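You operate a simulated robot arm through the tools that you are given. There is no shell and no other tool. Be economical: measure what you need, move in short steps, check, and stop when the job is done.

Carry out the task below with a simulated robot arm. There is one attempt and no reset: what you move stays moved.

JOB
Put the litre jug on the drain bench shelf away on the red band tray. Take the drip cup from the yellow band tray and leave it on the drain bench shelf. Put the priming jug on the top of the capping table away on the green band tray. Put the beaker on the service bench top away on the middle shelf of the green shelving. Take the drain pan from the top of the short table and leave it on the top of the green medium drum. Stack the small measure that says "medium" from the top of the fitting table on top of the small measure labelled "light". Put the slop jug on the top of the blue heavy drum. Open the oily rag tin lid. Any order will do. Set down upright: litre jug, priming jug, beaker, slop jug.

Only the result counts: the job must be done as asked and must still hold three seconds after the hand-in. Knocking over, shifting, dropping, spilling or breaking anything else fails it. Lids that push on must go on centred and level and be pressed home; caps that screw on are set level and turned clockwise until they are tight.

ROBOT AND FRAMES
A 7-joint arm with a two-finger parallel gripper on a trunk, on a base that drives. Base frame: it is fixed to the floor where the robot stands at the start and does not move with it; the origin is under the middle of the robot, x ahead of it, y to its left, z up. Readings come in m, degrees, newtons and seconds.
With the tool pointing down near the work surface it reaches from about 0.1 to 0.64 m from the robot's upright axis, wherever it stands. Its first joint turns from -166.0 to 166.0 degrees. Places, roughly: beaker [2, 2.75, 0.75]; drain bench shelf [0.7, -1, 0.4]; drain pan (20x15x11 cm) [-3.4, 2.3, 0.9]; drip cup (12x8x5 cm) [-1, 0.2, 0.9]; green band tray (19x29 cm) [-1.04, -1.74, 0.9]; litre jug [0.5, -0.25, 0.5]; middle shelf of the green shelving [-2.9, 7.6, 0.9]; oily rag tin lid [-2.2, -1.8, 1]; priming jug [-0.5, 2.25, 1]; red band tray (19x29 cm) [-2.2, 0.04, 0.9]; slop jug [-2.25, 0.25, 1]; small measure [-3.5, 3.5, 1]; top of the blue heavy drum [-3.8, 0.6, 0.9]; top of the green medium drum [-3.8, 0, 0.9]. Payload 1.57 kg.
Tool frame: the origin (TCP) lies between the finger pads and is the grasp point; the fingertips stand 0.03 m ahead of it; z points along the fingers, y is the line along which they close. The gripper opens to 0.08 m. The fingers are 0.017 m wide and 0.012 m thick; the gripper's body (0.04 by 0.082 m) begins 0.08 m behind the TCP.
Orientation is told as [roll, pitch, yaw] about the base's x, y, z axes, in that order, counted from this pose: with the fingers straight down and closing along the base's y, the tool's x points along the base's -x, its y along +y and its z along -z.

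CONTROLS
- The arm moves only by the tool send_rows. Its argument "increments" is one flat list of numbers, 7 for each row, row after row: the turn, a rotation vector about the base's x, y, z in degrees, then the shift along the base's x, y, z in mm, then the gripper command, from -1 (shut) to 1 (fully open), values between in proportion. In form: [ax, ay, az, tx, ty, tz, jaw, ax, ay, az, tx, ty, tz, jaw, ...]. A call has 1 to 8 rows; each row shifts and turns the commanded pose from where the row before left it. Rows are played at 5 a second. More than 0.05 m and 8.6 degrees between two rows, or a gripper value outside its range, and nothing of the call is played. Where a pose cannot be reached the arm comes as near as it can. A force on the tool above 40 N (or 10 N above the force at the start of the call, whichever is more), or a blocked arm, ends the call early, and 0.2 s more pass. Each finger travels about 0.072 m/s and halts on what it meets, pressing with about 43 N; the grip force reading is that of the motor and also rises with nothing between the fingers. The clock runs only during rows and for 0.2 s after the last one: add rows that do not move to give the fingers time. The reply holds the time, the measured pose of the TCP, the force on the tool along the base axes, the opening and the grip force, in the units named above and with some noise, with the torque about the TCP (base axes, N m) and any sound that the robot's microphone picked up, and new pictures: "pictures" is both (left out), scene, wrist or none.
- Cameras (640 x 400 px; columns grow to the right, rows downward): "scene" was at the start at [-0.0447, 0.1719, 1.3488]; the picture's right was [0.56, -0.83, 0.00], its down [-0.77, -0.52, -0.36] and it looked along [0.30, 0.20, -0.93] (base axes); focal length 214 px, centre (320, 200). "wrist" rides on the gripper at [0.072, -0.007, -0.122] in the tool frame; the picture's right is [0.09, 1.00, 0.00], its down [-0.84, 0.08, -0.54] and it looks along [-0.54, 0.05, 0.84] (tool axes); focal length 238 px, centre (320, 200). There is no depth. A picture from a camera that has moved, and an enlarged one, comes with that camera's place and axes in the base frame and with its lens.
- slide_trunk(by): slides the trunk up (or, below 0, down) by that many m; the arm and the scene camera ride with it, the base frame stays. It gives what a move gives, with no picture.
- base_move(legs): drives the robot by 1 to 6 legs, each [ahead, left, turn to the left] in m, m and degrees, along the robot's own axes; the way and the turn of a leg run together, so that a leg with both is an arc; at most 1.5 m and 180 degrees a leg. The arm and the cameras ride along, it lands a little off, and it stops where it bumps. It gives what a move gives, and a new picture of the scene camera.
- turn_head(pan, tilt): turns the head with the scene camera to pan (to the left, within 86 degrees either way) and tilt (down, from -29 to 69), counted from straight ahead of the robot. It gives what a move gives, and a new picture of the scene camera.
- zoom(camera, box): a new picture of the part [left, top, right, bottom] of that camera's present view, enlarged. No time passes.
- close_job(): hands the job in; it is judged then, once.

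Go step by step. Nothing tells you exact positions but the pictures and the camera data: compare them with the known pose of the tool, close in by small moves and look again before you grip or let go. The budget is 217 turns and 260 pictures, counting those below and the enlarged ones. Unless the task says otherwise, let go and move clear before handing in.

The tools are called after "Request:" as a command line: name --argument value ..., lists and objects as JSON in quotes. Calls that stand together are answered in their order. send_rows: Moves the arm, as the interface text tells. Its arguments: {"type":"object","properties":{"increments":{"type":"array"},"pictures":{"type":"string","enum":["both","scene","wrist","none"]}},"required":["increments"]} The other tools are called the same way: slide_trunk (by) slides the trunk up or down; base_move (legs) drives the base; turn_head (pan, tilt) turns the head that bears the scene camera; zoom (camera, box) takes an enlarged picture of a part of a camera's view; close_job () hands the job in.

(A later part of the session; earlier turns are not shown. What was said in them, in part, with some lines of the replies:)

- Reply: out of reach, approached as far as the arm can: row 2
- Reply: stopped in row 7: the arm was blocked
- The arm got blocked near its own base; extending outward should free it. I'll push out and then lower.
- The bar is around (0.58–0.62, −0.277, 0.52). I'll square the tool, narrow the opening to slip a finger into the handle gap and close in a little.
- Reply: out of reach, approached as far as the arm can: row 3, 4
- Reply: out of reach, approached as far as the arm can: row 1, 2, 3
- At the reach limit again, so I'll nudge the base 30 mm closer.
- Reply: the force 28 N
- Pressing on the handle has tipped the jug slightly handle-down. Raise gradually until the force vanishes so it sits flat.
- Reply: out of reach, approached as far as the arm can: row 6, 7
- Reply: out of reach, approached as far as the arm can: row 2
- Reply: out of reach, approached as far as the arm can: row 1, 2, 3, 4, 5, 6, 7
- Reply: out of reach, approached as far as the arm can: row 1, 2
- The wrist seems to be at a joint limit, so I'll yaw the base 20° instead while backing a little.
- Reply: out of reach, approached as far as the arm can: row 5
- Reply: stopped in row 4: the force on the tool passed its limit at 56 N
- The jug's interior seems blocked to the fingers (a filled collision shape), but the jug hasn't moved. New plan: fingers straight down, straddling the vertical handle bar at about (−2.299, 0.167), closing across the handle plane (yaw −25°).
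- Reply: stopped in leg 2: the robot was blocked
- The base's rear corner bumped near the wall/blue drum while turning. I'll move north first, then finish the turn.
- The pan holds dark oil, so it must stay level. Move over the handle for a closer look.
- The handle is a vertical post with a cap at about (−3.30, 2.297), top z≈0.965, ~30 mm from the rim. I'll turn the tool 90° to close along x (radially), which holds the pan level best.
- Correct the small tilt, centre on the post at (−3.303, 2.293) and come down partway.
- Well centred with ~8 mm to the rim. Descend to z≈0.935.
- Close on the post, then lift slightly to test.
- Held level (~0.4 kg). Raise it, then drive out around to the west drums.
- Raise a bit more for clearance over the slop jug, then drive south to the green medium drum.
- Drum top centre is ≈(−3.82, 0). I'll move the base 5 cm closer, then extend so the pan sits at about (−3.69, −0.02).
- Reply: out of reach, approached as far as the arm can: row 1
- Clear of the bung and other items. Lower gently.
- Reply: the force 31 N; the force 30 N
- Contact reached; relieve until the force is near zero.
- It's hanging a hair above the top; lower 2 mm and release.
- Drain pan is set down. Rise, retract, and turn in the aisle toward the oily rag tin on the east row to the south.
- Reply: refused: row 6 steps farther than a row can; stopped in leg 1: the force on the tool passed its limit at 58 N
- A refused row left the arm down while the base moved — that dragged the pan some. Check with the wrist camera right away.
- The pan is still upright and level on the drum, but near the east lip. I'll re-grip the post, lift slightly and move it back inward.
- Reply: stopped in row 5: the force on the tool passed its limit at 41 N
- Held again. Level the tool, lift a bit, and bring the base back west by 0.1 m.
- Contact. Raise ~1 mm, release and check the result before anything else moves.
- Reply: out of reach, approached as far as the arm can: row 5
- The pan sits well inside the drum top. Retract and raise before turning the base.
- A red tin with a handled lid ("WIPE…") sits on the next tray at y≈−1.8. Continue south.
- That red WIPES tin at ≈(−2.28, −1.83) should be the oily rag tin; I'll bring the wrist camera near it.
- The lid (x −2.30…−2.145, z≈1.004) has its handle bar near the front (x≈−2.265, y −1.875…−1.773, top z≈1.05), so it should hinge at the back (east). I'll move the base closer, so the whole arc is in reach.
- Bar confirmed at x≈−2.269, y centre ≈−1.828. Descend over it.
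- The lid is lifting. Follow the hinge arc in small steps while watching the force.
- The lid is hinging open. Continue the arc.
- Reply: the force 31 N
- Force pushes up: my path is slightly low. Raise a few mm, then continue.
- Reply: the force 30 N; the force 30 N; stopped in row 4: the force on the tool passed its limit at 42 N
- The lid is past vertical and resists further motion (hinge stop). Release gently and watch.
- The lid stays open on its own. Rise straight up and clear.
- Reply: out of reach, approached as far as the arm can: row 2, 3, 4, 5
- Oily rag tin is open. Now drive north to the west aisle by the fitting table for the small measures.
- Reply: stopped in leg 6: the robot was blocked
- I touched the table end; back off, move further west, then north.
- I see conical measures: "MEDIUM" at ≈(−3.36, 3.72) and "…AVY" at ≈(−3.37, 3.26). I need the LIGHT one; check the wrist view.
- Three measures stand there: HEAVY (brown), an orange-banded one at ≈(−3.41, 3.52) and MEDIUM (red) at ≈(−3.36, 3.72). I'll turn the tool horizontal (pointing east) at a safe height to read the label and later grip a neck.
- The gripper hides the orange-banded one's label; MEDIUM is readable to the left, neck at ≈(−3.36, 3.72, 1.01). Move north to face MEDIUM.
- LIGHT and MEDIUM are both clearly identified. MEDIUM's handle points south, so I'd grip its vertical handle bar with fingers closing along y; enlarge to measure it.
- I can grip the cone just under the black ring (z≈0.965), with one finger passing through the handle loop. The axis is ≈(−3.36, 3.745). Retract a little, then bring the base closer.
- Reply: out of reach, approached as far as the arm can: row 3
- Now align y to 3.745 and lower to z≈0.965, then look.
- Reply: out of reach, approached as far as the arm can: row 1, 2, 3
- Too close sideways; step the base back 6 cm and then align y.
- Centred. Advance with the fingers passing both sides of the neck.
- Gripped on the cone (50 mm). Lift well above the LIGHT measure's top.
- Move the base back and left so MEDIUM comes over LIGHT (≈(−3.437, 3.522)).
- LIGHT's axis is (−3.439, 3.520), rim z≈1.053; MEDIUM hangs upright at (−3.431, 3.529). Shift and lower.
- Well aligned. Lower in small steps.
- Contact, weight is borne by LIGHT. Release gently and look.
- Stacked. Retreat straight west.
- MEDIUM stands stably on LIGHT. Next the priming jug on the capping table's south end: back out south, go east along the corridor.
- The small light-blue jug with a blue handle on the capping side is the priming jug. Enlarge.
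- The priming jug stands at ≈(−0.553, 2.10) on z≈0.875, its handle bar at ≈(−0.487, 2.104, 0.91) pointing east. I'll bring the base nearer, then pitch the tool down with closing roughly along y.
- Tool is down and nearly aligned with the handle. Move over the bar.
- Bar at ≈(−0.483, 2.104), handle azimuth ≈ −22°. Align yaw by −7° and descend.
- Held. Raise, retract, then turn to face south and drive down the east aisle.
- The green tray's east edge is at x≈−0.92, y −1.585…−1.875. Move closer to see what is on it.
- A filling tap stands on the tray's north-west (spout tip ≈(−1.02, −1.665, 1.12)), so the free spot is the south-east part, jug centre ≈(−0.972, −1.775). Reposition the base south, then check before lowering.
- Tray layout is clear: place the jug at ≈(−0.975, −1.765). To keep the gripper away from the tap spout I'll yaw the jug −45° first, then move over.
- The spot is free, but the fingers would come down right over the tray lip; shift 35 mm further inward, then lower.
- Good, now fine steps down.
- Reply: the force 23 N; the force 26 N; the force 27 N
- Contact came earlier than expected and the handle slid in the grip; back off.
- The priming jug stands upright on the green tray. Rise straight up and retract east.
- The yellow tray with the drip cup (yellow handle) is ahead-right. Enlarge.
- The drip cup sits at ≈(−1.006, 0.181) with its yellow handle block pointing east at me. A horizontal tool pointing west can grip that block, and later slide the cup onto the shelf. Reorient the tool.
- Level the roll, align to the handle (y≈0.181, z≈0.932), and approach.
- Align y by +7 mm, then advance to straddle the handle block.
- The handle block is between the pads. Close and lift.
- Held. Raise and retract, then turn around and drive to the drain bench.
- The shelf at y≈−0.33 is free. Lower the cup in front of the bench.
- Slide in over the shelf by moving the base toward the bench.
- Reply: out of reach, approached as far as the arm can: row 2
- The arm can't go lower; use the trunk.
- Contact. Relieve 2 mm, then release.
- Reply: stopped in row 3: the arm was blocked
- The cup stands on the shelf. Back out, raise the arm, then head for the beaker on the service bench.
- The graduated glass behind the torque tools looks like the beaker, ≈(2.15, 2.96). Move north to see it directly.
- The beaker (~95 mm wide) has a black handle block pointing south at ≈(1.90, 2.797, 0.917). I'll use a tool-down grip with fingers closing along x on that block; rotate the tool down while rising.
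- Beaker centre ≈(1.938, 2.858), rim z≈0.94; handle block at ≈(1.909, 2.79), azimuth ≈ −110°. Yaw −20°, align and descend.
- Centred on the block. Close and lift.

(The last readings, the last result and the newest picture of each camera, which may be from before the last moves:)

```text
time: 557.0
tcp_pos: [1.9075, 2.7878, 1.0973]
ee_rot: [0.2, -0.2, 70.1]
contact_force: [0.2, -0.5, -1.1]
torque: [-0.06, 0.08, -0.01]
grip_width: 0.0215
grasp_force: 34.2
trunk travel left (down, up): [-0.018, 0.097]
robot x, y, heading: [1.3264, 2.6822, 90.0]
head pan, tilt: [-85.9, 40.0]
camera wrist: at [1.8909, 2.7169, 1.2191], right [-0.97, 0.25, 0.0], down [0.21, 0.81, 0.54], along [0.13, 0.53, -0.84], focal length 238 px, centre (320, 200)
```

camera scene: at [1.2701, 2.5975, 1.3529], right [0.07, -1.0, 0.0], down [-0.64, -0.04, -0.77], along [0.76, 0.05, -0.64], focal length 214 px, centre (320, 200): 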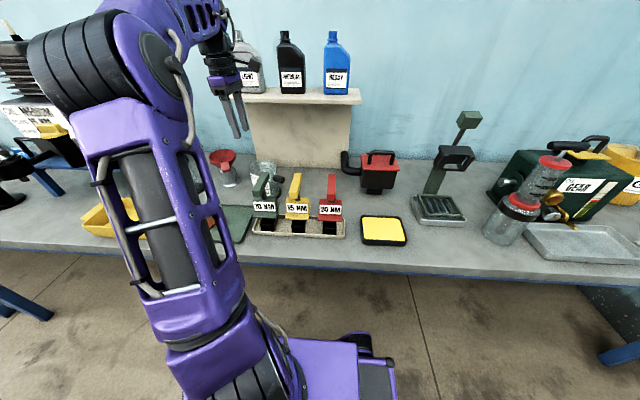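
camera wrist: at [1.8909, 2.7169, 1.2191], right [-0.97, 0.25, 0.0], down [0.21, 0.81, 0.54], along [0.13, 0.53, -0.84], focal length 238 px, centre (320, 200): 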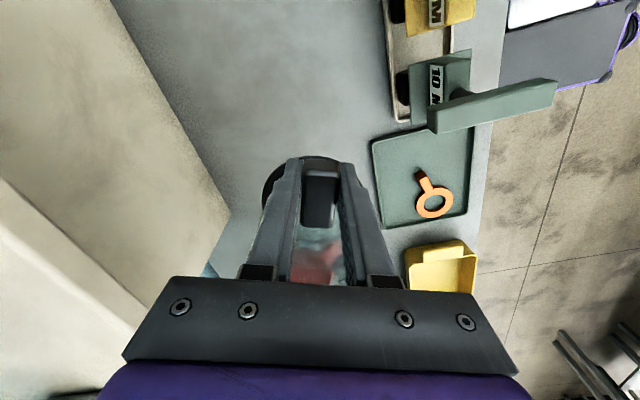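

Held. Move away from the bench and look north to plan the route to the green shelving.

Request:
base_move --legs '[[0, 0.35, 0]]'

Request:
turn_head --pan 25 --tilt 12

```text
time: 561.0
tcp_pos: [1.5547, 2.7881, 1.0962]
ee_rot: [0.1, -0.1, 70.3]
contact_force: [0.7, 0.1, -0.3]
torque: [-0.08, 0.04, 0.01]
grip_width: 0.0217
grasp_force: 34.9
trunk travel left (down, up): [-0.018, 0.097]
robot x, y, heading: [0.9737, 2.6792, 89.9]
head pan, tilt: [-85.9, 40.0]
camera scene: at [0.9175, 2.5972, 1.3529], right [0.07, -1.0, 0.0], down [-0.64, -0.05, -0.77], along [0.76, 0.06, -0.64], focal length 214 px, centre (320, 200)
```

scene: 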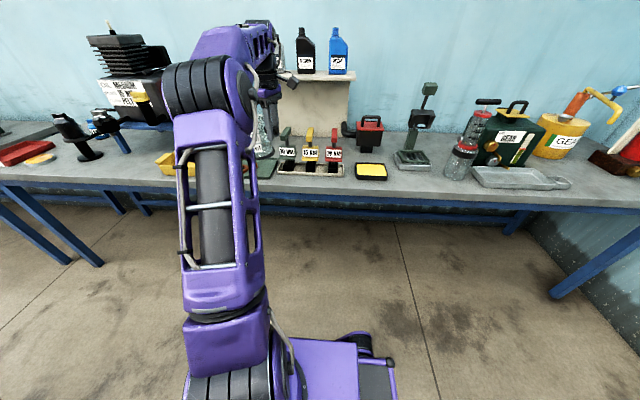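

```text
time: 562.9
tcp_pos: [1.5559, 2.7889, 1.0966]
ee_rot: [0.2, -0.1, 70.3]
contact_force: [0.4, -0.9, -2.2]
torque: [-0.11, 0.01, 0.01]
grip_width: 0.0214
grasp_force: 34.2
trunk travel left (down, up): [-0.018, 0.097]
robot x, y, heading: [0.9749, 2.6756, 90.2]
head pan, tilt: [25.0, 12.0]
camera scene: at [0.7932, 2.6755, 1.3973], right [0.91, 0.42, 0.0], down [0.09, -0.19, -0.98], along [-0.41, 0.89, -0.21], focal length 214 px, centre (320, 200)
```

scene: 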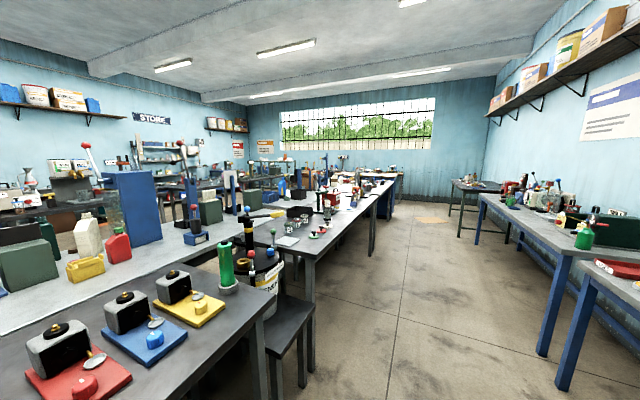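

The central tables run far north, so I'll take the known route: back south, along the corridor to the west aisle, then north. First retract and raise the beaker.

Request:
send_rows --increments '[0, 0, 0, -30, 0, 20, -1, 0, 0, 0, -40, 0, 20, -1, 0, 0, 0, -40, 0, 20, -1]' --pictures "none"

Request:
base_move --legs '[[-1.32, 0, 0], [0, 1.3, 0], [0, 1.3, -2], [0, 1.2, -2], [0, 1.2, 0]]'

```text
time: 563.7
tcp_pos: [1.4443, 2.7909, 1.1584]
ee_rot: [0.2, -0.1, 70.3]
contact_force: [-0.3, -0.3, -1.4]
torque: [-0.1, 0.05, 0.02]
grip_width: 0.0216
grasp_force: 34.1
trunk travel left (down, up): [-0.018, 0.097]
robot x, y, heading: [0.971, 2.6863, 90.0]
head pan, tilt: [25.0, 12.0]
```

```text
time: 617.6
tcp_pos: [-3.5507, 1.639, 1.1583]
ee_rot: [0.2, -0.1, 65.7]
contact_force: [0.2, -0.8, -1.9]
torque: [-0.12, 0.04, 0.01]
grip_width: 0.022
grasp_force: 34.5
trunk travel left (down, up): [-0.018, 0.097]
robot x, y, heading: [-4.0298, 1.5647, 85.3]
head pan, tilt: [25.0, 12.0]
camera scene: at [-4.2094, 1.5767, 1.3974], right [0.94, 0.35, 0.0], down [0.07, -0.19, -0.98], along [-0.34, 0.92, -0.21], focal length 214 px, centre (320, 200)
```

scene: 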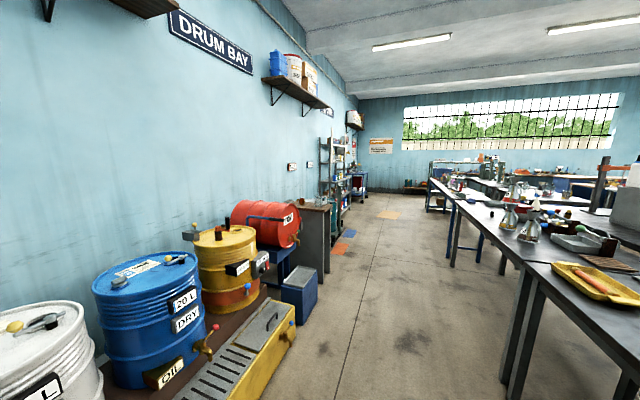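

Shift west to clear the stacked measures, then go north.

Request:
base_move --legs '[[0, 0.27, 4.7], [1.3, 0, 0], [1.3, 0, 0], [1.2, 0, 0], [0.9, 0, 0]]'

```text
time: 643.3
tcp_pos: [-3.8034, 6.4449, 1.1588]
ee_rot: [0.2, -0.1, 69.4]
contact_force: [-0.3, 1.0, -2.0]
torque: [-0.07, 0.0, 0.01]
grip_width: 0.0217
grasp_force: 34.3
trunk travel left (down, up): [-0.018, 0.097]
robot x, y, heading: [-4.2754, 6.3435, 89.2]
head pan, tilt: [25.0, 12.0]
camera scene: at [-4.4571, 6.3403, 1.3974], right [0.91, 0.41, 0.0], down [0.09, -0.19, -0.98], along [-0.4, 0.89, -0.21], focal length 214 px, centre (320, 200)
```

scene: 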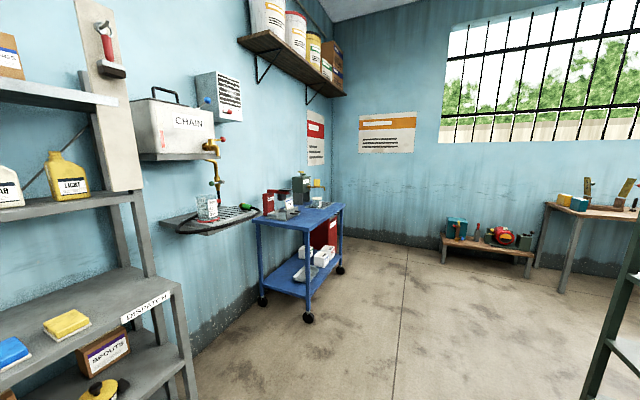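

Green shelving appears at the right edge; look there.

Request:
turn_head --pan -40 --tilt 25

```text
time: 644.7
tcp_pos: [-3.8039, 6.445, 1.1591]
ee_rot: [0.3, -0.1, 69.3]
contact_force: [0.2, -0.1, -1.4]
torque: [-0.06, 0.05, 0.0]
grip_width: 0.0213
grasp_force: 34.1
trunk travel left (down, up): [-0.018, 0.097]
robot x, y, heading: [-4.2774, 6.3449, 88.9]
head pan, tilt: [-40.0, 25.0]
camera scene: at [-4.3587, 6.325, 1.3762], right [0.76, -0.65, 0.0], down [-0.28, -0.32, -0.91], along [0.59, 0.69, -0.42], focal length 214 px, centre (320, 200)
```

scene: 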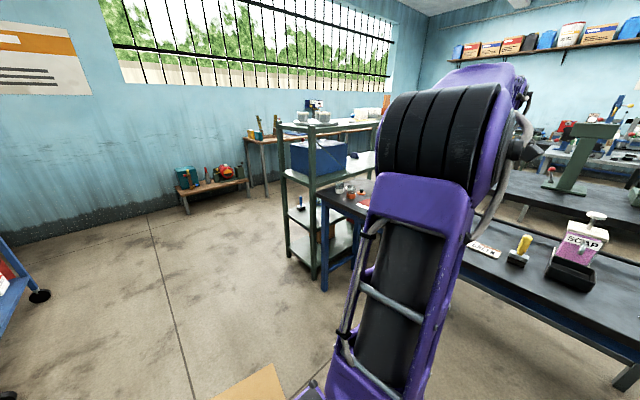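

Request:
zoom --camera "scene" --box '[260, 90, 400, 290]'

```text
2.00 times, centred on (330, 190) of scene
camera zoom: at [-4.3587, 6.325, 1.3762], right [0.76, -0.65, 0.0], down [-0.28, -0.32, -0.91], along [0.59, 0.69, -0.42], focal length 429 px, centre (300, 220)
```

zoom: 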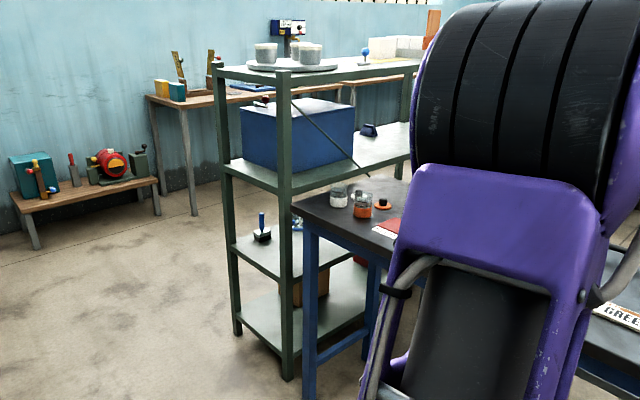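

The shelving's middle shelf (z≈0.86) has only ~0.35 m headroom, so I need a horizontal grip for it. I'll set the beaker on the table beside me with its handle toward me and regrip. First swing the beaker outward (yaw −65°) and look at the table.

Request:
send_rows --increments '[0, 0, -8.2, 0, 0, 0, -1, 0, 0, -8.2, 0, 0, 0, -1, 0, 0, -8.2, 0, 0, 0, -1, 0, 0, -8.2, 0, 0, 0, -1, 0, 0, -8.2, 0, 0, 0, -1, 0, 0, -8.2, 0, 0, 0, -1, 0, 0, -8.2, 0, 0, 0, -1, 0, 0, -8.2, 0, 0, 0, -1]' --pictures "wrist"

```text
time: 646.5
tcp_pos: [-3.804, 6.4433, 1.159]
ee_rot: [0.2, -0.1, 3.5]
contact_force: [0.5, 0.0, -0.6]
torque: [0.0, 0.12, 0.0]
grip_width: 0.0216
grasp_force: 34.1
trunk travel left (down, up): [-0.018, 0.097]
robot x, y, heading: [-4.2779, 6.3482, 89.2]
head pan, tilt: [-40.0, 25.0]
camera wrist: at [-3.8746, 6.4326, 1.2814], right [-0.15, 0.99, 0.0], down [0.83, 0.13, 0.54], along [0.54, 0.09, -0.84], focal length 238 px, centre (320, 200)
```

wrist: 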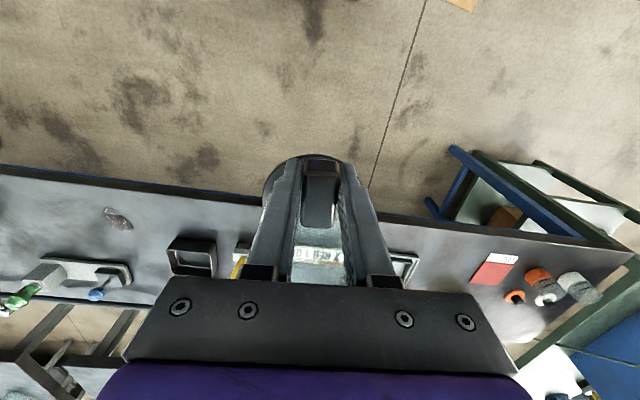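

A free spot on the table is around (−3.46, 6.82). Move there.

Request:
base_move --legs '[[0.375, -0.17, 0.5]]'

Request:
send_rows --increments '[0, 0, 0, 30, 0, -10, -1, 0, 0, 0, 35, 0, -20, -1, 0, 0, 0, 30, 0, -30, -1, 0, 0, 0, 0, 0, -30, -1, 0, 0, 0, 0, 0, -20, -1, 0, 0, 0, 0, 0, 0, -1]' --pictures "wrist"

```text
time: 649.0
tcp_pos: [-3.6393, 6.8292, 1.1584]
ee_rot: [0.2, -0.1, 5.2]
contact_force: [1.0, 1.2, -1.8]
torque: [0.0, 0.1, -0.03]
grip_width: 0.0216
grasp_force: 34.3
trunk travel left (down, up): [-0.018, 0.097]
robot x, y, heading: [-4.1083, 6.7139, 90.8]
head pan, tilt: [-40.0, 25.0]
camera scene: at [-4.1914, 6.6957, 1.3762], right [0.77, -0.63, 0.0], down [-0.27, -0.33, -0.91], along [0.57, 0.7, -0.42], focal length 214 px, centre (320, 200)
```

scene: 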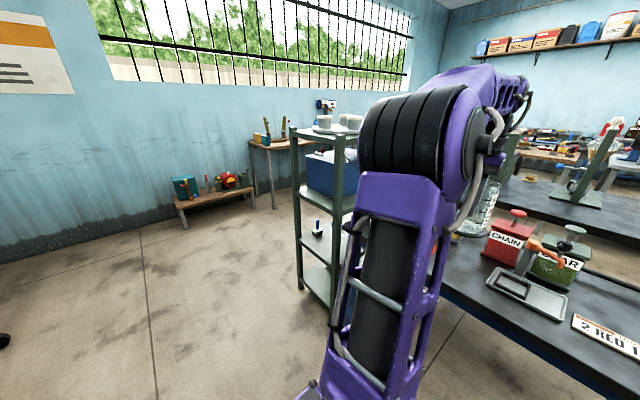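

```text
time: 650.4
tcp_pos: [-3.5448, 6.8328, 1.0484]
ee_rot: [0.2, -0.1, 5.1]
contact_force: [-0.7, 0.4, -1.5]
torque: [0.0, 0.08, 0.0]
grip_width: 0.0215
grasp_force: 34.2
trunk travel left (down, up): [-0.018, 0.097]
robot x, y, heading: [-4.1122, 6.7122, 90.6]
head pan, tilt: [-40.0, 25.0]
camera wrist: at [-3.6151, 6.8184, 1.1704], right [-0.18, 0.98, 0.0], down [0.83, 0.15, 0.54], along [0.53, 0.1, -0.84], focal length 238 px, centre (320, 200)
```

wrist: 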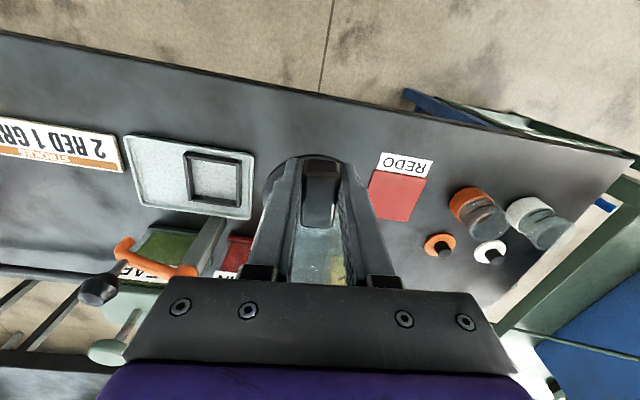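

The spot is clear. Lower.

Request:
send_rows --increments '[0, 0, 0, 0, 0, -10, -1, 0, 0, 0, 0, 0, -10, -1, 0, 0, 0, 0, 0, -8, -1, 0, 0, 0, 0, 0, 0, -1]' --pictures "none"

Request:
send_rows --increments '[0, 0, 0, 0, 0, -4, -1, 0, 0, 0, 0, 0, 0, -1]' --pictures "none"

```text
time: 651.4
tcp_pos: [-3.5436, 6.8293, 1.0203]
ee_rot: [0.2, -0.2, 5.3]
contact_force: [0.0, 0.1, -1.4]
torque: [0.05, 0.1, 0.02]
grip_width: 0.0218
grasp_force: 34.3
trunk travel left (down, up): [-0.018, 0.097]
robot x, y, heading: [-4.1108, 6.7155, 90.6]
head pan, tilt: [-40.0, 25.0]
```

```text
time: 652.0
tcp_pos: [-3.5444, 6.8297, 1.0169]
ee_rot: [0.2, -0.1, 5.1]
contact_force: [-0.2, 0.6, -1.5]
torque: [0.0, 0.08, -0.01]
grip_width: 0.0218
grasp_force: 34.6
trunk travel left (down, up): [-0.018, 0.097]
robot x, y, heading: [-4.1096, 6.717, 90.7]
head pan, tilt: [-40.0, 25.0]
```

Request:
send_rows --increments '[0, 0, 0, 0, 0, -4, -1, 0, 0, 0, 0, 0, -3, -1, 0, 0, 0, 0, 0, 0, -1]' --pictures "none"

Request:
send_rows --increments '[0, 0, 0, 0, 0, -3, -1, 0, 0, 0, 0, 0, 0, -1]' --pictures "none"

Request:
send_rows --increments '[0, 0, 0, 0, 0, -3, -1, 0, 0, 0, 0, 0, 0, -1]' --pictures "none"

```text
time: 652.8
tcp_pos: [-3.546, 6.829, 1.0087]
ee_rot: [0.1, -0.1, 5.1]
contact_force: [0.0, 0.3, -1.5]
torque: [0.03, 0.08, 0.0]
grip_width: 0.0218
grasp_force: 35.1
trunk travel left (down, up): [-0.018, 0.097]
robot x, y, heading: [-4.1103, 6.7116, 90.4]
head pan, tilt: [-40.0, 25.0]
```

```text
time: 653.4
tcp_pos: [-3.5455, 6.8287, 1.0072]
ee_rot: [0.2, -0.1, 5.2]
contact_force: [0.1, 0.2, -1.4]
torque: [-0.03, 0.11, 0.01]
grip_width: 0.0218
grasp_force: 34.7
trunk travel left (down, up): [-0.018, 0.097]
robot x, y, heading: [-4.109, 6.7204, 90.9]
head pan, tilt: [-40.0, 25.0]
```

```text
time: 654.0
tcp_pos: [-3.5442, 6.8273, 1.0048]
ee_rot: [0.2, -0.2, 5.2]
contact_force: [-0.4, 0.5, -1.3]
torque: [0.01, 0.11, 0.01]
grip_width: 0.0214
grasp_force: 34.5
trunk travel left (down, up): [-0.018, 0.097]
robot x, y, heading: [-4.108, 6.7172, 90.6]
head pan, tilt: [-40.0, 25.0]
```

Request:
send_rows --increments '[0, 0, 0, 0, 0, -4, -1, 0, 0, 0, 0, 0, 0, -1]' --pictures "none"

Request:
send_rows --increments '[0, 0, 0, 0, 0, -3, -1, 0, 0, 0, 0, 0, 0, -1]' --pictures "none"

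Request:
zoom --camera "scene" --box '[400, 150, 560, 290]'

```text
time: 654.6
tcp_pos: [-3.5452, 6.829, 0.9988]
ee_rot: [0.2, -0.1, 5.2]
contact_force: [-0.1, 0.3, -2.3]
torque: [0.01, 0.07, 0.01]
grip_width: 0.0214
grasp_force: 34.6
trunk travel left (down, up): [-0.018, 0.097]
robot x, y, heading: [-4.1127, 6.7138, 90.5]
head pan, tilt: [-40.0, 25.0]
```

```text
time: 655.2
tcp_pos: [-3.5454, 6.8275, 0.9958]
ee_rot: [0.2, -0.1, 5.3]
contact_force: [0.5, 0.1, -1.0]
torque: [-0.01, 0.14, -0.02]
grip_width: 0.0216
grasp_force: 35.1
trunk travel left (down, up): [-0.018, 0.097]
robot x, y, heading: [-4.1137, 6.7159, 90.5]
head pan, tilt: [-40.0, 25.0]
```

```text
2.86 times, centred on (480, 220) of scene
camera zoom: at [-4.1914, 6.6957, 1.3762], right [0.77, -0.63, 0.0], down [-0.27, -0.33, -0.91], along [0.57, 0.7, -0.42], focal length 613 px, centre (-137, 143)
```

zoom: 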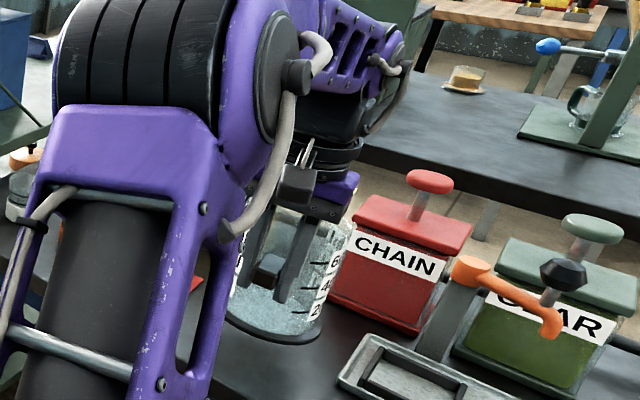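

Request:
send_rows --increments '[0, 0, 0, 0, 0, -3, -1, 0, 0, 0, 0, 0, -3, -1, 0, 0, 0, 0, 0, 0, -1]' --pictures "none"

Request:
send_rows --increments '[0, 0, 0, 0, 0, -3, -1, 0, 0, 0, 0, 0, 0, -1]' --pictures "none"

Request:
send_rows --increments '[0, 0, 0, 0, 0, -3, -1, 0, 0, 0, 0, 0, 0, -1]' --pictures "none"

```text
time: 656.0
tcp_pos: [-3.5452, 6.8286, 0.9922]
ee_rot: [0.2, 0.0, 5.2]
contact_force: [0.8, 0.3, -1.8]
torque: [-0.02, 0.09, -0.01]
grip_width: 0.0217
grasp_force: 34.2
trunk travel left (down, up): [-0.018, 0.097]
robot x, y, heading: [-4.1117, 6.716, 90.6]
head pan, tilt: [-40.0, 25.0]
```

```text
time: 656.6
tcp_pos: [-3.546, 6.8306, 0.9883]
ee_rot: [0.2, -0.1, 5.1]
contact_force: [1.2, -0.5, -0.7]
torque: [-0.02, 0.08, 0.03]
grip_width: 0.0214
grasp_force: 34.3
trunk travel left (down, up): [-0.018, 0.097]
robot x, y, heading: [-4.1094, 6.7169, 90.5]
head pan, tilt: [-40.0, 25.0]
```

```text
time: 657.2
tcp_pos: [-3.5457, 6.8278, 0.9857]
ee_rot: [0.3, -0.1, 5.2]
contact_force: [0.8, 0.0, -1.4]
torque: [0.0, 0.08, 0.02]
grip_width: 0.0217
grasp_force: 35.1
trunk travel left (down, up): [-0.018, 0.097]
robot x, y, heading: [-4.1106, 6.7152, 90.7]
head pan, tilt: [-40.0, 25.0]
```

Request:
send_rows --increments '[0, 0, 0, 0, 0, -3, -1, 0, 0, 0, 0, 0, -2, -1, 0, 0, 0, 0, 0, 0, -1]' --pictures "none"

Request:
send_rows --increments '[0, 0, 0, 0, 0, -3, -1, 0, 0, 0, 0, 0, 0, -1]' --pictures "none"

```text
time: 658.0
tcp_pos: [-3.5443, 6.8285, 0.9802]
ee_rot: [0.2, -0.1, 5.2]
contact_force: [0.0, 0.5, -2.1]
torque: [-0.01, 0.14, 0.02]
grip_width: 0.0217
grasp_force: 34.6
trunk travel left (down, up): [-0.018, 0.097]
robot x, y, heading: [-4.1076, 6.7135, 90.9]
head pan, tilt: [-40.0, 25.0]
```

```text
time: 658.6
tcp_pos: [-3.5455, 6.8287, 0.9767]
ee_rot: [0.2, 0.0, 5.2]
contact_force: [-0.4, 0.5, -1.8]
torque: [-0.03, 0.09, -0.01]
grip_width: 0.0216
grasp_force: 34.2
trunk travel left (down, up): [-0.018, 0.097]
robot x, y, heading: [-4.1073, 6.7136, 90.6]
head pan, tilt: [-40.0, 25.0]
```

Request:
send_rows --increments '[0, 0, 0, 0, 0, -3, -1, 0, 0, 0, 0, 0, -3, -1, 0, 0, 0, 0, 0, 0, -1]' --pictures "none"

Request:
send_rows --increments '[0, 0, 0, 0, 0, -3, -1, 0, 0, 0, 0, 0, 0, -1]' --pictures "none"

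Request:
zoom --camera "scene" --box '[440, 190, 520, 260]'

```text
time: 659.4
tcp_pos: [-3.5447, 6.8302, 0.9705]
ee_rot: [0.2, -0.1, 5.2]
contact_force: [-0.2, 0.2, -0.7]
torque: [-0.01, 0.09, 0.02]
grip_width: 0.0213
grasp_force: 34.8
trunk travel left (down, up): [-0.018, 0.097]
robot x, y, heading: [-4.1125, 6.7157, 90.5]
head pan, tilt: [-40.0, 25.0]
```

```text
time: 660.0
tcp_pos: [-3.5444, 6.8296, 0.9684]
ee_rot: [0.2, -0.1, 5.3]
contact_force: [-0.4, 0.1, -1.7]
torque: [0.01, 0.09, 0.0]
grip_width: 0.0215
grasp_force: 35.3
trunk travel left (down, up): [-0.018, 0.097]
robot x, y, heading: [-4.1083, 6.7174, 90.6]
head pan, tilt: [-40.0, 25.0]
```

```text
5.71 times, centred on (480, 225) of scene
camera zoom: at [-4.1914, 6.6957, 1.3762], right [0.77, -0.63, 0.0], down [-0.27, -0.33, -0.91], along [0.57, 0.7, -0.42], focal length 1226 px, centre (-594, 57)
```

zoom: 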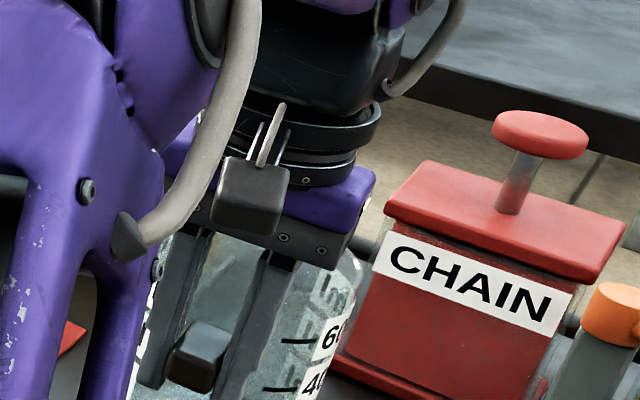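

Request:
send_rows --increments '[0, 0, 0, 0, 0, -3, -1, 0, 0, 0, 0, 0, 0, -1]' --pictures "none"

Request:
send_rows --increments '[0, 0, 0, 0, 0, -3, -1, 0, 0, 0, 0, 0, 0, -1]' --pictures "none"

Request:
send_rows --increments '[0, 0, 0, 0, 0, -3, -1, 0, 0, 0, 0, 0, 0, -1]' --pictures "none"

Request:
send_rows --increments '[0, 0, 0, 0, 0, -3, -1, 0, 0, 0, 0, 0, 0, -1]' --pictures "none"

```text
time: 660.6
tcp_pos: [-3.5432, 6.8306, 0.9643]
ee_rot: [0.2, -0.1, 5.2]
contact_force: [-0.4, -0.9, -1.1]
torque: [-0.04, 0.08, 0.03]
grip_width: 0.0218
grasp_force: 34.4
trunk travel left (down, up): [-0.018, 0.097]
robot x, y, heading: [-4.1105, 6.7153, 90.4]
head pan, tilt: [-40.0, 25.0]
```

```text
time: 661.2
tcp_pos: [-3.5455, 6.8297, 0.9609]
ee_rot: [0.3, -0.1, 5.2]
contact_force: [0.2, -0.2, -1.7]
torque: [-0.02, 0.11, -0.01]
grip_width: 0.0213
grasp_force: 34.0
trunk travel left (down, up): [-0.018, 0.097]
robot x, y, heading: [-4.1079, 6.7141, 90.5]
head pan, tilt: [-40.0, 25.0]
```

```text
time: 661.8
tcp_pos: [-3.5461, 6.8285, 0.9582]
ee_rot: [0.1, -0.1, 5.2]
contact_force: [0.0, 0.1, -1.0]
torque: [0.01, 0.07, -0.02]
grip_width: 0.0214
grasp_force: 34.8
trunk travel left (down, up): [-0.018, 0.097]
robot x, y, heading: [-4.1099, 6.7166, 90.6]
head pan, tilt: [-40.0, 25.0]
```

```text
time: 662.4
tcp_pos: [-3.5453, 6.8304, 0.9562]
ee_rot: [0.2, -0.1, 5.3]
contact_force: [0.7, -0.3, -1.5]
torque: [-0.04, 0.08, -0.03]
grip_width: 0.0215
grasp_force: 34.9
trunk travel left (down, up): [-0.018, 0.097]
robot x, y, heading: [-4.108, 6.7171, 90.4]
head pan, tilt: [-40.0, 25.0]
```

Request:
send_rows --increments '[0, 0, 0, 0, 0, -3, -1, 0, 0, 0, 0, 0, 0, -1]' --pictures "none"

Request:
send_rows --increments '[0, 0, 0, 0, 0, -3, -1, 0, 0, 0, 0, 0, 0, -1]' --pictures "none"

Request:
send_rows --increments '[0, 0, 0, 0, 0, -3, -1, 0, 0, 0, 0, 0, 0, -1]' --pictures "none"

Request:
send_rows --increments '[0, 0, 0, 0, 0, -3, -1, 0, 0, 0, 0, 0, 0, -1]' --pictures "none"

```text
time: 663.0
tcp_pos: [-3.5434, 6.8288, 0.9519]
ee_rot: [0.1, -0.1, 5.1]
contact_force: [0.0, 0.1, -1.0]
torque: [-0.04, 0.13, 0.01]
grip_width: 0.0216
grasp_force: 34.1
trunk travel left (down, up): [-0.018, 0.097]
robot x, y, heading: [-4.1083, 6.7153, 90.7]
head pan, tilt: [-40.0, 25.0]
```

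```text
time: 663.6
tcp_pos: [-3.5453, 6.8299, 0.9494]
ee_rot: [0.3, -0.1, 5.2]
contact_force: [-0.6, 0.1, -0.6]
torque: [-0.01, 0.09, -0.01]
grip_width: 0.0216
grasp_force: 34.7
trunk travel left (down, up): [-0.018, 0.097]
robot x, y, heading: [-4.1084, 6.7156, 90.7]
head pan, tilt: [-40.0, 25.0]
```

```text
time: 664.2
tcp_pos: [-3.5448, 6.8303, 0.9473]
ee_rot: [0.3, -0.1, 5.2]
contact_force: [-1.8, -1.2, 4.5]
torque: [0.01, -0.59, 0.01]
grip_width: 0.0216
grasp_force: 34.1
trunk travel left (down, up): [-0.018, 0.097]
robot x, y, heading: [-4.1083, 6.7133, 90.5]
head pan, tilt: [-40.0, 25.0]
```

```text
time: 664.8
tcp_pos: [-3.5451, 6.8301, 0.9451]
ee_rot: [0.2, -0.1, 5.3]
contact_force: [-4.3, 0.9, 12.7]
torque: [0.0, -1.04, 0.11]
grip_width: 0.0216
grasp_force: 34.9
trunk travel left (down, up): [-0.018, 0.097]
robot x, y, heading: [-4.1098, 6.7155, 90.6]
head pan, tilt: [-40.0, 25.0]
```

Contact found at TCP z≈0.948. Release, rise, step back, and pitch the tool to horizontal.

Request:
send_rows --increments '[0, 0, 0, 0, 0, 3, -1, 0, 0, 0, 0, 0, 0, -0.6, 0, 0, 0, 0, 0, 0, -0.2, 0, 0, 0, 0, 0, 0, 0.2, 0, 0, 0, 0, 0, 20, 0.2, 0, 0, 0, 0, 0, 40, 0.2, 0, 0, 0, 0, 0, 40, 0.2, 0, 0, 0, 0, 0, 40, 0.2]' --pictures "wrist"

```text
time: 666.6
tcp_pos: [-3.5472, 6.8281, 1.0849]
ee_rot: [0.3, 0.0, 5.2]
contact_force: [0.5, 1.0, -0.4]
torque: [-0.01, 0.04, 0.0]
grip_width: 0.0483
grasp_force: 0.1
trunk travel left (down, up): [-0.018, 0.097]
robot x, y, heading: [-4.1085, 6.7135, 90.8]
head pan, tilt: [-40.0, 25.0]
camera wrist: at [-3.6156, 6.8151, 1.2073], right [-0.18, 0.98, 0.0], down [0.83, 0.15, 0.54], along [0.53, 0.1, -0.84], focal length 238 px, centre (320, 200)
```

wrist: 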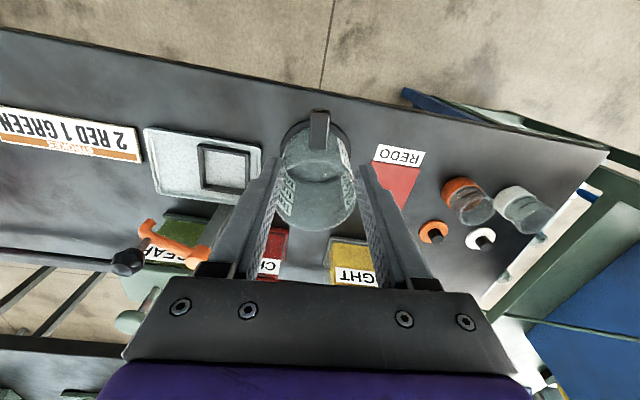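

The beaker stands with its handle toward me. Step back and pitch the tool horizontal.

Request:
base_move --legs '[[0, 0.2, 0]]'

Request:
send_rows --increments '[0, -8.2, 0, 0, 0, 0, 0.2, 0, -8.2, 0, 0, 0, 0, 0.2, 0, -8.2, 0, 0, 0, 0, 0.2, 0, -8.2, 0, 0, 0, 0, 0.2, 0, -8.2, 0, 0, 0, 0, 0.2, 0, -8.2, 0, 0, 0, 0, 0.2, 0, -8.2, 0, 0, 0, 0, 0.2, 0, -8.2, 0, 0, 0, 0, 0.2]' --pictures "none"

Request:
send_rows --increments '[0, -8.2, 0, 0, 0, -30, 0.2, 0, -8.2, 0, 0, 0, -30, 0.2, 0, -8, 0, 0, 0, -30, 0.2, 0, 0, 0, 0, 0, -30, 0.2]' --pictures "wrist"

```text
time: 669.1
tcp_pos: [-3.7445, 6.8267, 1.0851]
ee_rot: [0.2, -0.1, 5.2]
contact_force: [0.1, 0.1, -0.1]
torque: [0.02, 0.0, -0.02]
grip_width: 0.0481
grasp_force: 0.0
trunk travel left (down, up): [-0.018, 0.097]
robot x, y, heading: [-4.3109, 6.7111, 90.8]
head pan, tilt: [-40.0, 25.0]
camera scene: at [-4.3902, 6.6932, 1.3762], right [0.77, -0.63, 0.0], down [-0.27, -0.33, -0.91], along [0.57, 0.7, -0.42], focal length 214 px, centre (320, 200)
```

scene: 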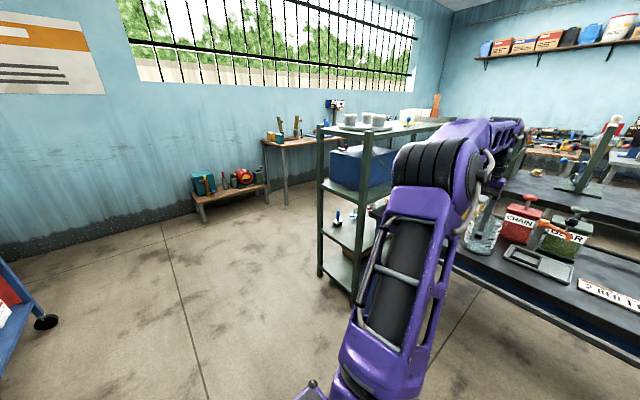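

```text
time: 671.0
tcp_pos: [-3.7446, 6.8272, 1.0836]
ee_rot: [-11.2, -65.2, 12.6]
contact_force: [-0.3, -0.8, 1.0]
torque: [0.03, 0.02, 0.02]
grip_width: 0.0478
grasp_force: 0.0
trunk travel left (down, up): [-0.018, 0.097]
robot x, y, heading: [-4.3049, 6.7125, 90.8]
head pan, tilt: [-40.0, 25.0]
```

```text
time: 672.0
tcp_pos: [-3.7455, 6.8255, 0.9654]
ee_rot: [-92.0, -84.8, 91.9]
contact_force: [-0.4, 0.8, -0.5]
torque: [0.0, 0.04, 0.01]
grip_width: 0.048
grasp_force: 0.1
trunk travel left (down, up): [-0.018, 0.097]
robot x, y, heading: [-4.3089, 6.7126, 90.6]
head pan, tilt: [-40.0, 25.0]
camera wrist: at [-3.8658, 6.8122, 0.8939], right [0.0, 0.98, -0.18], down [-0.54, 0.15, 0.82], along [0.84, 0.1, 0.54], focal length 238 px, centre (320, 200)
```

wrist: 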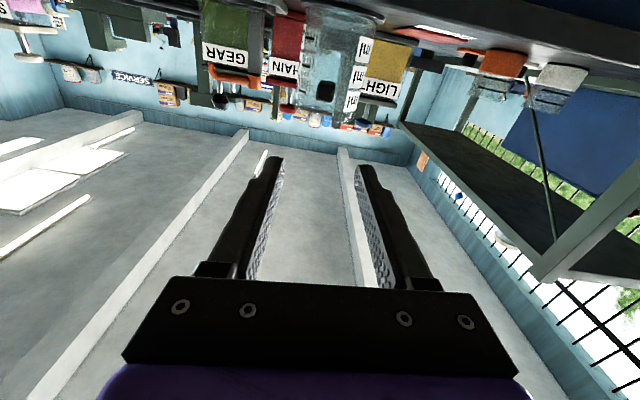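

Correct the roll, drop to handle height, move the base in and advance to straddle the block.

Request:
send_rows --increments '[5.3, 0, 0, 0, 1, -11, 0.2, 5.3, 0, 0, 0, 1, -11, 0.2, 0, 0, 0, 0, 0, 0, 0.2]' --pictures "none"

Request:
base_move --legs '[[0, -0.12, 0]]'

Request:
zoom --camera "wrist" --box '[160, 0, 480, 200]'

```text
time: 672.8
tcp_pos: [-3.7442, 6.8287, 0.9422]
ee_rot: [91.5, -84.8, -91.1]
contact_force: [-0.9, 0.5, -0.1]
torque: [-0.03, -0.01, -0.01]
grip_width: 0.0479
grasp_force: 0.1
trunk travel left (down, up): [-0.018, 0.097]
robot x, y, heading: [-4.3061, 6.7127, 90.8]
head pan, tilt: [-40.0, 25.0]
```

```text
time: 674.5
tcp_pos: [-3.6249, 6.8282, 0.9413]
ee_rot: [91.2, -84.7, -90.9]
contact_force: [-0.7, 0.2, 0.5]
torque: [-0.03, 0.01, -0.02]
grip_width: 0.048
grasp_force: 0.0
trunk travel left (down, up): [-0.018, 0.097]
robot x, y, heading: [-4.1873, 6.716, 90.8]
head pan, tilt: [-40.0, 25.0]
camera scene: at [-4.2711, 6.6947, 1.3762], right [0.77, -0.63, 0.0], down [-0.27, -0.33, -0.91], along [0.57, 0.7, -0.42], focal length 214 px, centre (320, 200)
```

scene: 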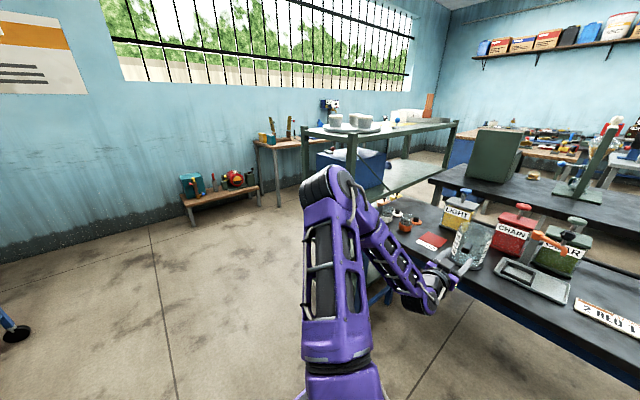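

```text
2.00 times, centred on (320, 100) of wrist
camera zoom: at [-3.7455, 6.8294, 0.87], right [0.0, 1.0, 0.0], down [-0.54, 0.0, 0.84], along [0.84, 0.0, 0.54], focal length 477 px, centre (320, 400)
```

zoom: 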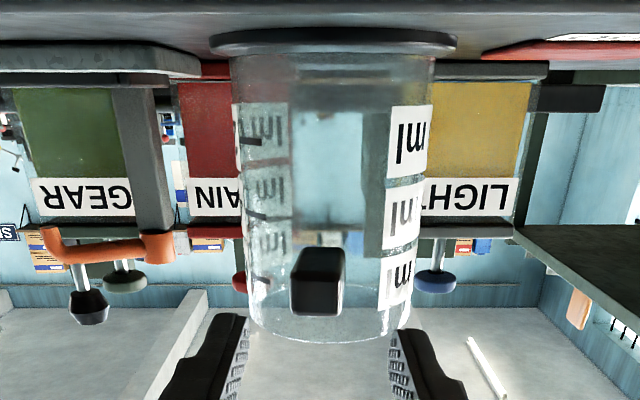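

Handle block centre is z≈0.931, y≈6.829. Advance, grip, lift.

Request:
send_rows --increments '[0, 0, 0, 10, 1, -5, 0.2, 0, 0, 0, 20, 0, -5, 0.2, 0, 0, 0, 20, 0, 0, 0.2, 0, 0, 0, 18, 0, 0, 0.2, 0, 0, 0, 0, 0, 0, -0.4, 0, 0, 0, 0, 0, 0, -1, 0, 0, 0, 0, 0, 0, -1, 0, 0, 0, 0, 0, 0, -1]' --pictures "none"

Request:
send_rows --increments '[0, 0, 0, 0, 0, 8, -1, 0, 0, 0, 0, 0, 12, -1, 0, 0, 0, 0, 0, 25, -1, 0, 0, 0, 0, 0, 40, -1, 0, 0, 0, 0, 0, 40, -1, 0, 0, 0, -30, 0, 0, -1, 0, 0, 0, -30, 0, 0, -1]' --pictures "wrist"

```text
time: 676.4
tcp_pos: [-3.5551, 6.8288, 0.9328]
ee_rot: [91.0, -84.6, -91.0]
contact_force: [0.1, -0.3, -0.5]
torque: [-0.11, 0.04, -0.05]
grip_width: 0.0221
grasp_force: 35.0
trunk travel left (down, up): [-0.018, 0.097]
robot x, y, heading: [-4.1877, 6.7175, 90.7]
head pan, tilt: [-40.0, 25.0]
```

```text
time: 678.0
tcp_pos: [-3.6145, 6.8301, 1.0574]
ee_rot: [91.3, -84.8, -91.0]
contact_force: [-0.7, -0.1, -1.4]
torque: [0.0, 0.1, -0.01]
grip_width: 0.0215
grasp_force: 34.8
trunk travel left (down, up): [-0.018, 0.097]
robot x, y, heading: [-4.1879, 6.7146, 90.6]
head pan, tilt: [-40.0, 25.0]
camera wrist: at [-3.7361, 6.8294, 0.9863], right [0.0, 1.0, 0.0], down [-0.54, 0.0, 0.84], along [0.84, 0.0, 0.54], focal length 238 px, centre (320, 200)
```

wrist: 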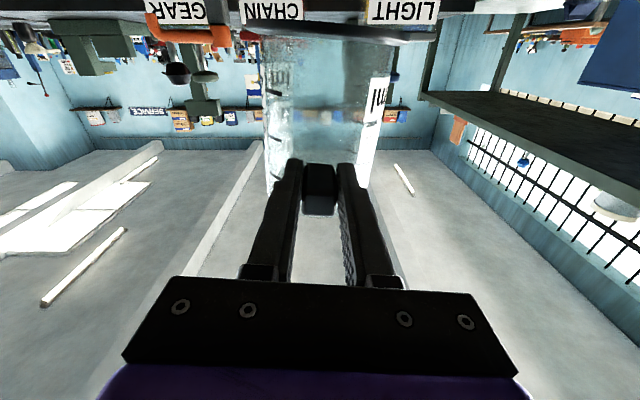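

Held level. Drive around to the north side of the shelving, arm facing south.

Request:
base_move --legs '[[0, 0.25, 0], [1.0, 0, 0], [0.73, 0, 0], [0, 0, -90.6], [0, 0.2, 0], [1.43, 0, 0]]'

```text
time: 702.1
tcp_pos: [-3.009, 8.0667, 1.0584]
ee_rot: [91.1, -84.7, 177.4]
contact_force: [-0.7, 1.3, -2.3]
torque: [0.14, 0.0, -0.03]
grip_width: 0.0215
grasp_force: 34.7
trunk travel left (down, up): [-0.018, 0.097]
robot x, y, heading: [-3.1041, 8.6424, -1.1]
head pan, tilt: [-40.0, 25.0]
camera scene: at [-3.1256, 8.7252, 1.3762], right [-0.66, -0.75, 0.0], down [-0.32, 0.28, -0.91], along [0.68, -0.59, -0.42], focal length 214 px, centre (320, 200)
```

scene: 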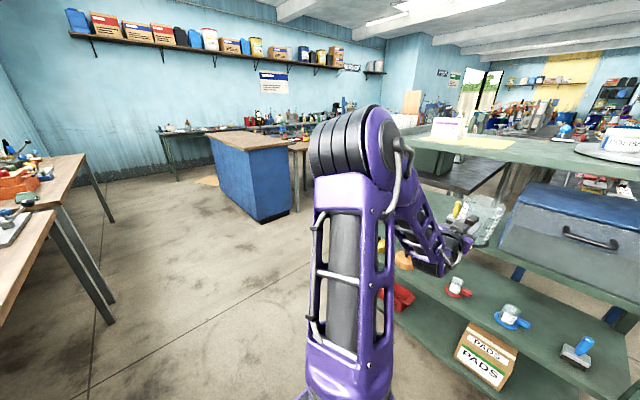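

Request:
zoom --camera "scene" --box '[380, 120, 600, 280]'

```text
2.50 times, centred on (490, 200) of scene
camera zoom: at [-3.1256, 8.7252, 1.3762], right [-0.66, -0.75, 0.0], down [-0.32, 0.28, -0.91], along [0.68, -0.59, -0.42], focal length 536 px, centre (-105, 200)
```

zoom: 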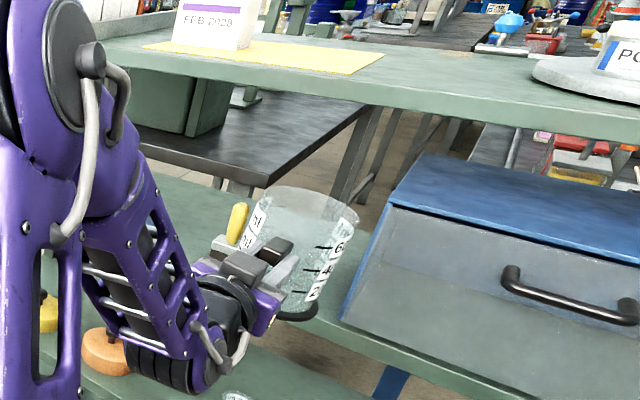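

Between the blue box (east side x≈−3.08) and a small item near (−2.86, 7.64) there is room for the beaker at ≈(−2.975, 7.745). Lower to entry height and slide in with the base.

Request:
send_rows --increments '[0, 0, 0, 15, 0, -25, -1, 0, 0, 0, 15, 0, -25, -1, 0, 0, 0, 0, 0, 0, -1]' --pictures "none"

Request:
base_move --legs '[[0, -0.2, 0]]'

```text
time: 702.9
tcp_pos: [-2.9769, 8.0668, 1.0092]
ee_rot: [91.2, -84.6, 177.3]
contact_force: [0.4, -0.7, -0.8]
torque: [0.1, 0.01, -0.03]
grip_width: 0.0214
grasp_force: 34.8
trunk travel left (down, up): [-0.018, 0.097]
robot x, y, heading: [-3.1046, 8.645, -1.0]
head pan, tilt: [-40.0, 25.0]
```

```text
time: 705.4
tcp_pos: [-2.9833, 7.8686, 1.0109]
ee_rot: [91.1, -84.8, 177.0]
contact_force: [1.0, -0.4, -2.4]
torque: [0.09, 0.01, -0.01]
grip_width: 0.0217
grasp_force: 35.0
trunk travel left (down, up): [-0.018, 0.097]
robot x, y, heading: [-3.1089, 8.4447, -1.3]
head pan, tilt: [-40.0, 25.0]
camera scene: at [-3.129, 8.5279, 1.3762], right [-0.66, -0.75, 0.0], down [-0.32, 0.28, -0.91], along [0.68, -0.6, -0.42], focal length 214 px, centre (320, 200)
```

scene: 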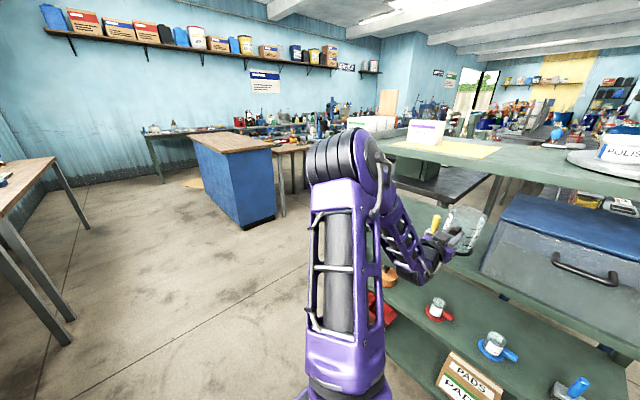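

Request:
send_rows --increments '[0, 0, 0, 5, -13, 0, -1, 0, 0, 0, 3, -13, 0, -1, 0, 0, 0, 0, -12, 0, -1, 0, 0, 0, 0, 0, -15, -1, 0, 0, 0, 0, 0, -15, -1, 0, 0, 0, 0, 0, -12, -1, 0, 0, 0, 0, 0, 0, -1]' --pictures "none"

Request:
send_rows --increments '[0, 0, 0, 0, 0, -4, -1, 0, 0, 0, 0, 0, 0, -1]' --pictures "none"

Request:
send_rows --increments '[0, 0, 0, 0, 0, -4, -1, 0, 0, 0, 0, 0, 0, -1]' --pictures "none"

```text
time: 707.0
tcp_pos: [-2.9765, 7.8313, 0.9697]
ee_rot: [91.2, -84.6, 176.9]
contact_force: [-0.8, -0.5, -1.4]
torque: [0.1, 0.02, 0.02]
grip_width: 0.0215
grasp_force: 34.9
trunk travel left (down, up): [-0.018, 0.097]
robot x, y, heading: [-3.1117, 8.4468, -1.1]
head pan, tilt: [-40.0, 25.0]
```

```text
time: 707.6
tcp_pos: [-2.9776, 7.8317, 0.9657]
ee_rot: [90.8, -84.8, 177.3]
contact_force: [-0.3, -0.1, -0.6]
torque: [0.1, -0.01, -0.05]
grip_width: 0.0214
grasp_force: 34.9
trunk travel left (down, up): [-0.018, 0.097]
robot x, y, heading: [-3.1064, 8.4474, -1.4]
head pan, tilt: [-40.0, 25.0]
```

```text
time: 708.2
tcp_pos: [-2.9765, 7.8312, 0.9611]
ee_rot: [91.1, -84.7, 177.0]
contact_force: [0.0, 0.1, -2.3]
torque: [0.12, -0.02, 0.0]
grip_width: 0.0214
grasp_force: 34.6
trunk travel left (down, up): [-0.018, 0.097]
robot x, y, heading: [-3.1108, 8.4467, -1.5]
head pan, tilt: [-40.0, 25.0]
```

Request:
send_rows --increments '[0, 0, 0, 0, 0, -4, -1, 0, 0, 0, 0, 0, 0, -1]' --pictures "none"

Request:
send_rows --increments '[0, 0, 0, 0, 0, -4, -1, 0, 0, 0, 0, 0, 0, -1]' --pictures "none"

Request:
send_rows --increments '[0, 0, 0, 0, 0, -4, -1, 0, 0, 0, 0, 0, 0, -1]' --pictures "none"

Request:
send_rows --increments '[0, 0, 0, 0, 0, -3, -1, 0, 0, 0, 0, 0, 0, -1]' --pictures "none"

```text
time: 708.8
tcp_pos: [-2.9771, 7.8319, 0.9558]
ee_rot: [91.1, -84.8, 177.0]
contact_force: [-0.1, 0.4, -1.6]
torque: [0.13, 0.02, 0.0]
grip_width: 0.0215
grasp_force: 34.5
trunk travel left (down, up): [-0.018, 0.097]
robot x, y, heading: [-3.1087, 8.4464, -1.3]
head pan, tilt: [-40.0, 25.0]
```

```text
time: 709.4
tcp_pos: [-2.9775, 7.8319, 0.9523]
ee_rot: [91.1, -84.8, 177.1]
contact_force: [-0.9, 0.3, 0.3]
torque: [0.08, -0.02, 0.01]
grip_width: 0.0214
grasp_force: 34.8
trunk travel left (down, up): [-0.018, 0.097]
robot x, y, heading: [-3.1076, 8.4484, -0.9]
head pan, tilt: [-40.0, 25.0]
```

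```text
time: 710.0
tcp_pos: [-2.9758, 7.8313, 0.9486]
ee_rot: [91.1, -84.7, 177.0]
contact_force: [0.7, 0.0, -1.0]
torque: [0.13, 0.01, 0.01]
grip_width: 0.0216
grasp_force: 34.7
trunk travel left (down, up): [-0.018, 0.097]
robot x, y, heading: [-3.1116, 8.4487, -1.2]
head pan, tilt: [-40.0, 25.0]
```

```text
time: 710.6
tcp_pos: [-2.977, 7.8315, 0.9474]
ee_rot: [93.8, -84.6, 174.3]
contact_force: [-0.6, 2.7, 7.8]
torque: [-0.54, 0.45, -0.07]
grip_width: 0.0216
grasp_force: 35.0
trunk travel left (down, up): [-0.018, 0.097]
robot x, y, heading: [-3.1094, 8.4416, -1.4]
head pan, tilt: [-40.0, 25.0]
```

Contact on the shelf. Relieve, release and retreat north.

Request:
send_rows --increments '[0, 0, 0, 0, 0, 1.5, -1, 0, 0, 0, 0, 0, 0, -0.7, 0, 0, 0, 0, 0, 0, -0.3, 0, 0, 0, 0, 0, 0, 0.2, 0, 0, 0, 0, 0, 0, 0.2]' --pictures "none"

Request:
send_rows --increments '[0, 0, 0, 0, 15, 0, 0.2, 0, 0, 0, 0, 25, 0, 0.2, 0, 0, 0, 0, 25, 0, 0.2, 0, 0, 0, 0, 25, 0, 0.2, 0, 0, 0, 0, 20, 0, 0.2]' --pictures "scene"

```text
time: 711.8
tcp_pos: [-2.9759, 7.8302, 0.9458]
ee_rot: [90.9, -84.7, 177.2]
contact_force: [0.2, 0.6, -0.1]
torque: [-0.03, -0.01, 0.0]
grip_width: 0.0477
grasp_force: 0.0
trunk travel left (down, up): [-0.018, 0.097]
robot x, y, heading: [-3.1132, 8.448, -1.5]
head pan, tilt: [-40.0, 25.0]
```

```text
time: 713.0
tcp_pos: [-2.9731, 7.942, 0.9483]
ee_rot: [91.0, -84.6, 177.1]
contact_force: [-0.3, 0.0, -0.3]
torque: [0.0, -0.01, 0.01]
grip_width: 0.0478
grasp_force: 0.1
trunk travel left (down, up): [-0.018, 0.097]
robot x, y, heading: [-3.1089, 8.4437, -1.4]
head pan, tilt: [-40.0, 25.0]
camera scene: at [-3.1291, 8.5279, 1.3762], right [-0.66, -0.75, 0.0], down [-0.32, 0.28, -0.91], along [0.68, -0.6, -0.42], focal length 214 px, centre (320, 200)
```

scene: 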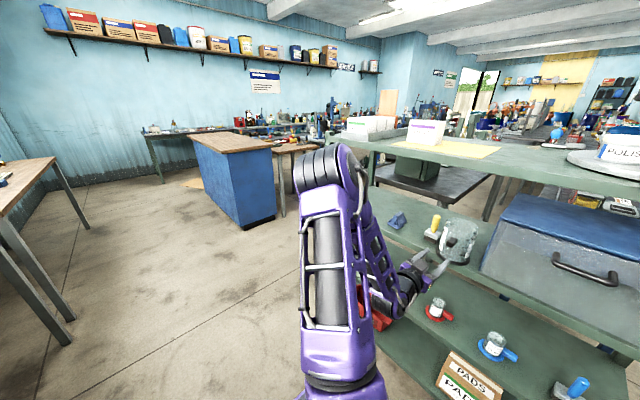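

The beaker stands upright on the middle shelf of the green shelving, and the gripper is open and clear of it. All eight jobs are done, so I'm handing in.

Request:
close_job

```text
The job is handed in.
```

I finished all eight tasks and handed the job in; no result came back from the judging.

- **Bumps while driving:** the base touched something twice. Once was near the blue heavy drum or the wall beside it, and once was the end of the short table. I saw nothing move either time.
- **Drain pan:** after I set it down, a refused arm command left the gripper around its handle when the base moved, which dragged it about 10 cm across the drum top. It stayed upright and I saw no spill. I picked it up again and set it back well inside the rim.
- **Beaker:** I set it down briefly on the table beside the shelving to change grip, then placed it upright on the middle shelf.
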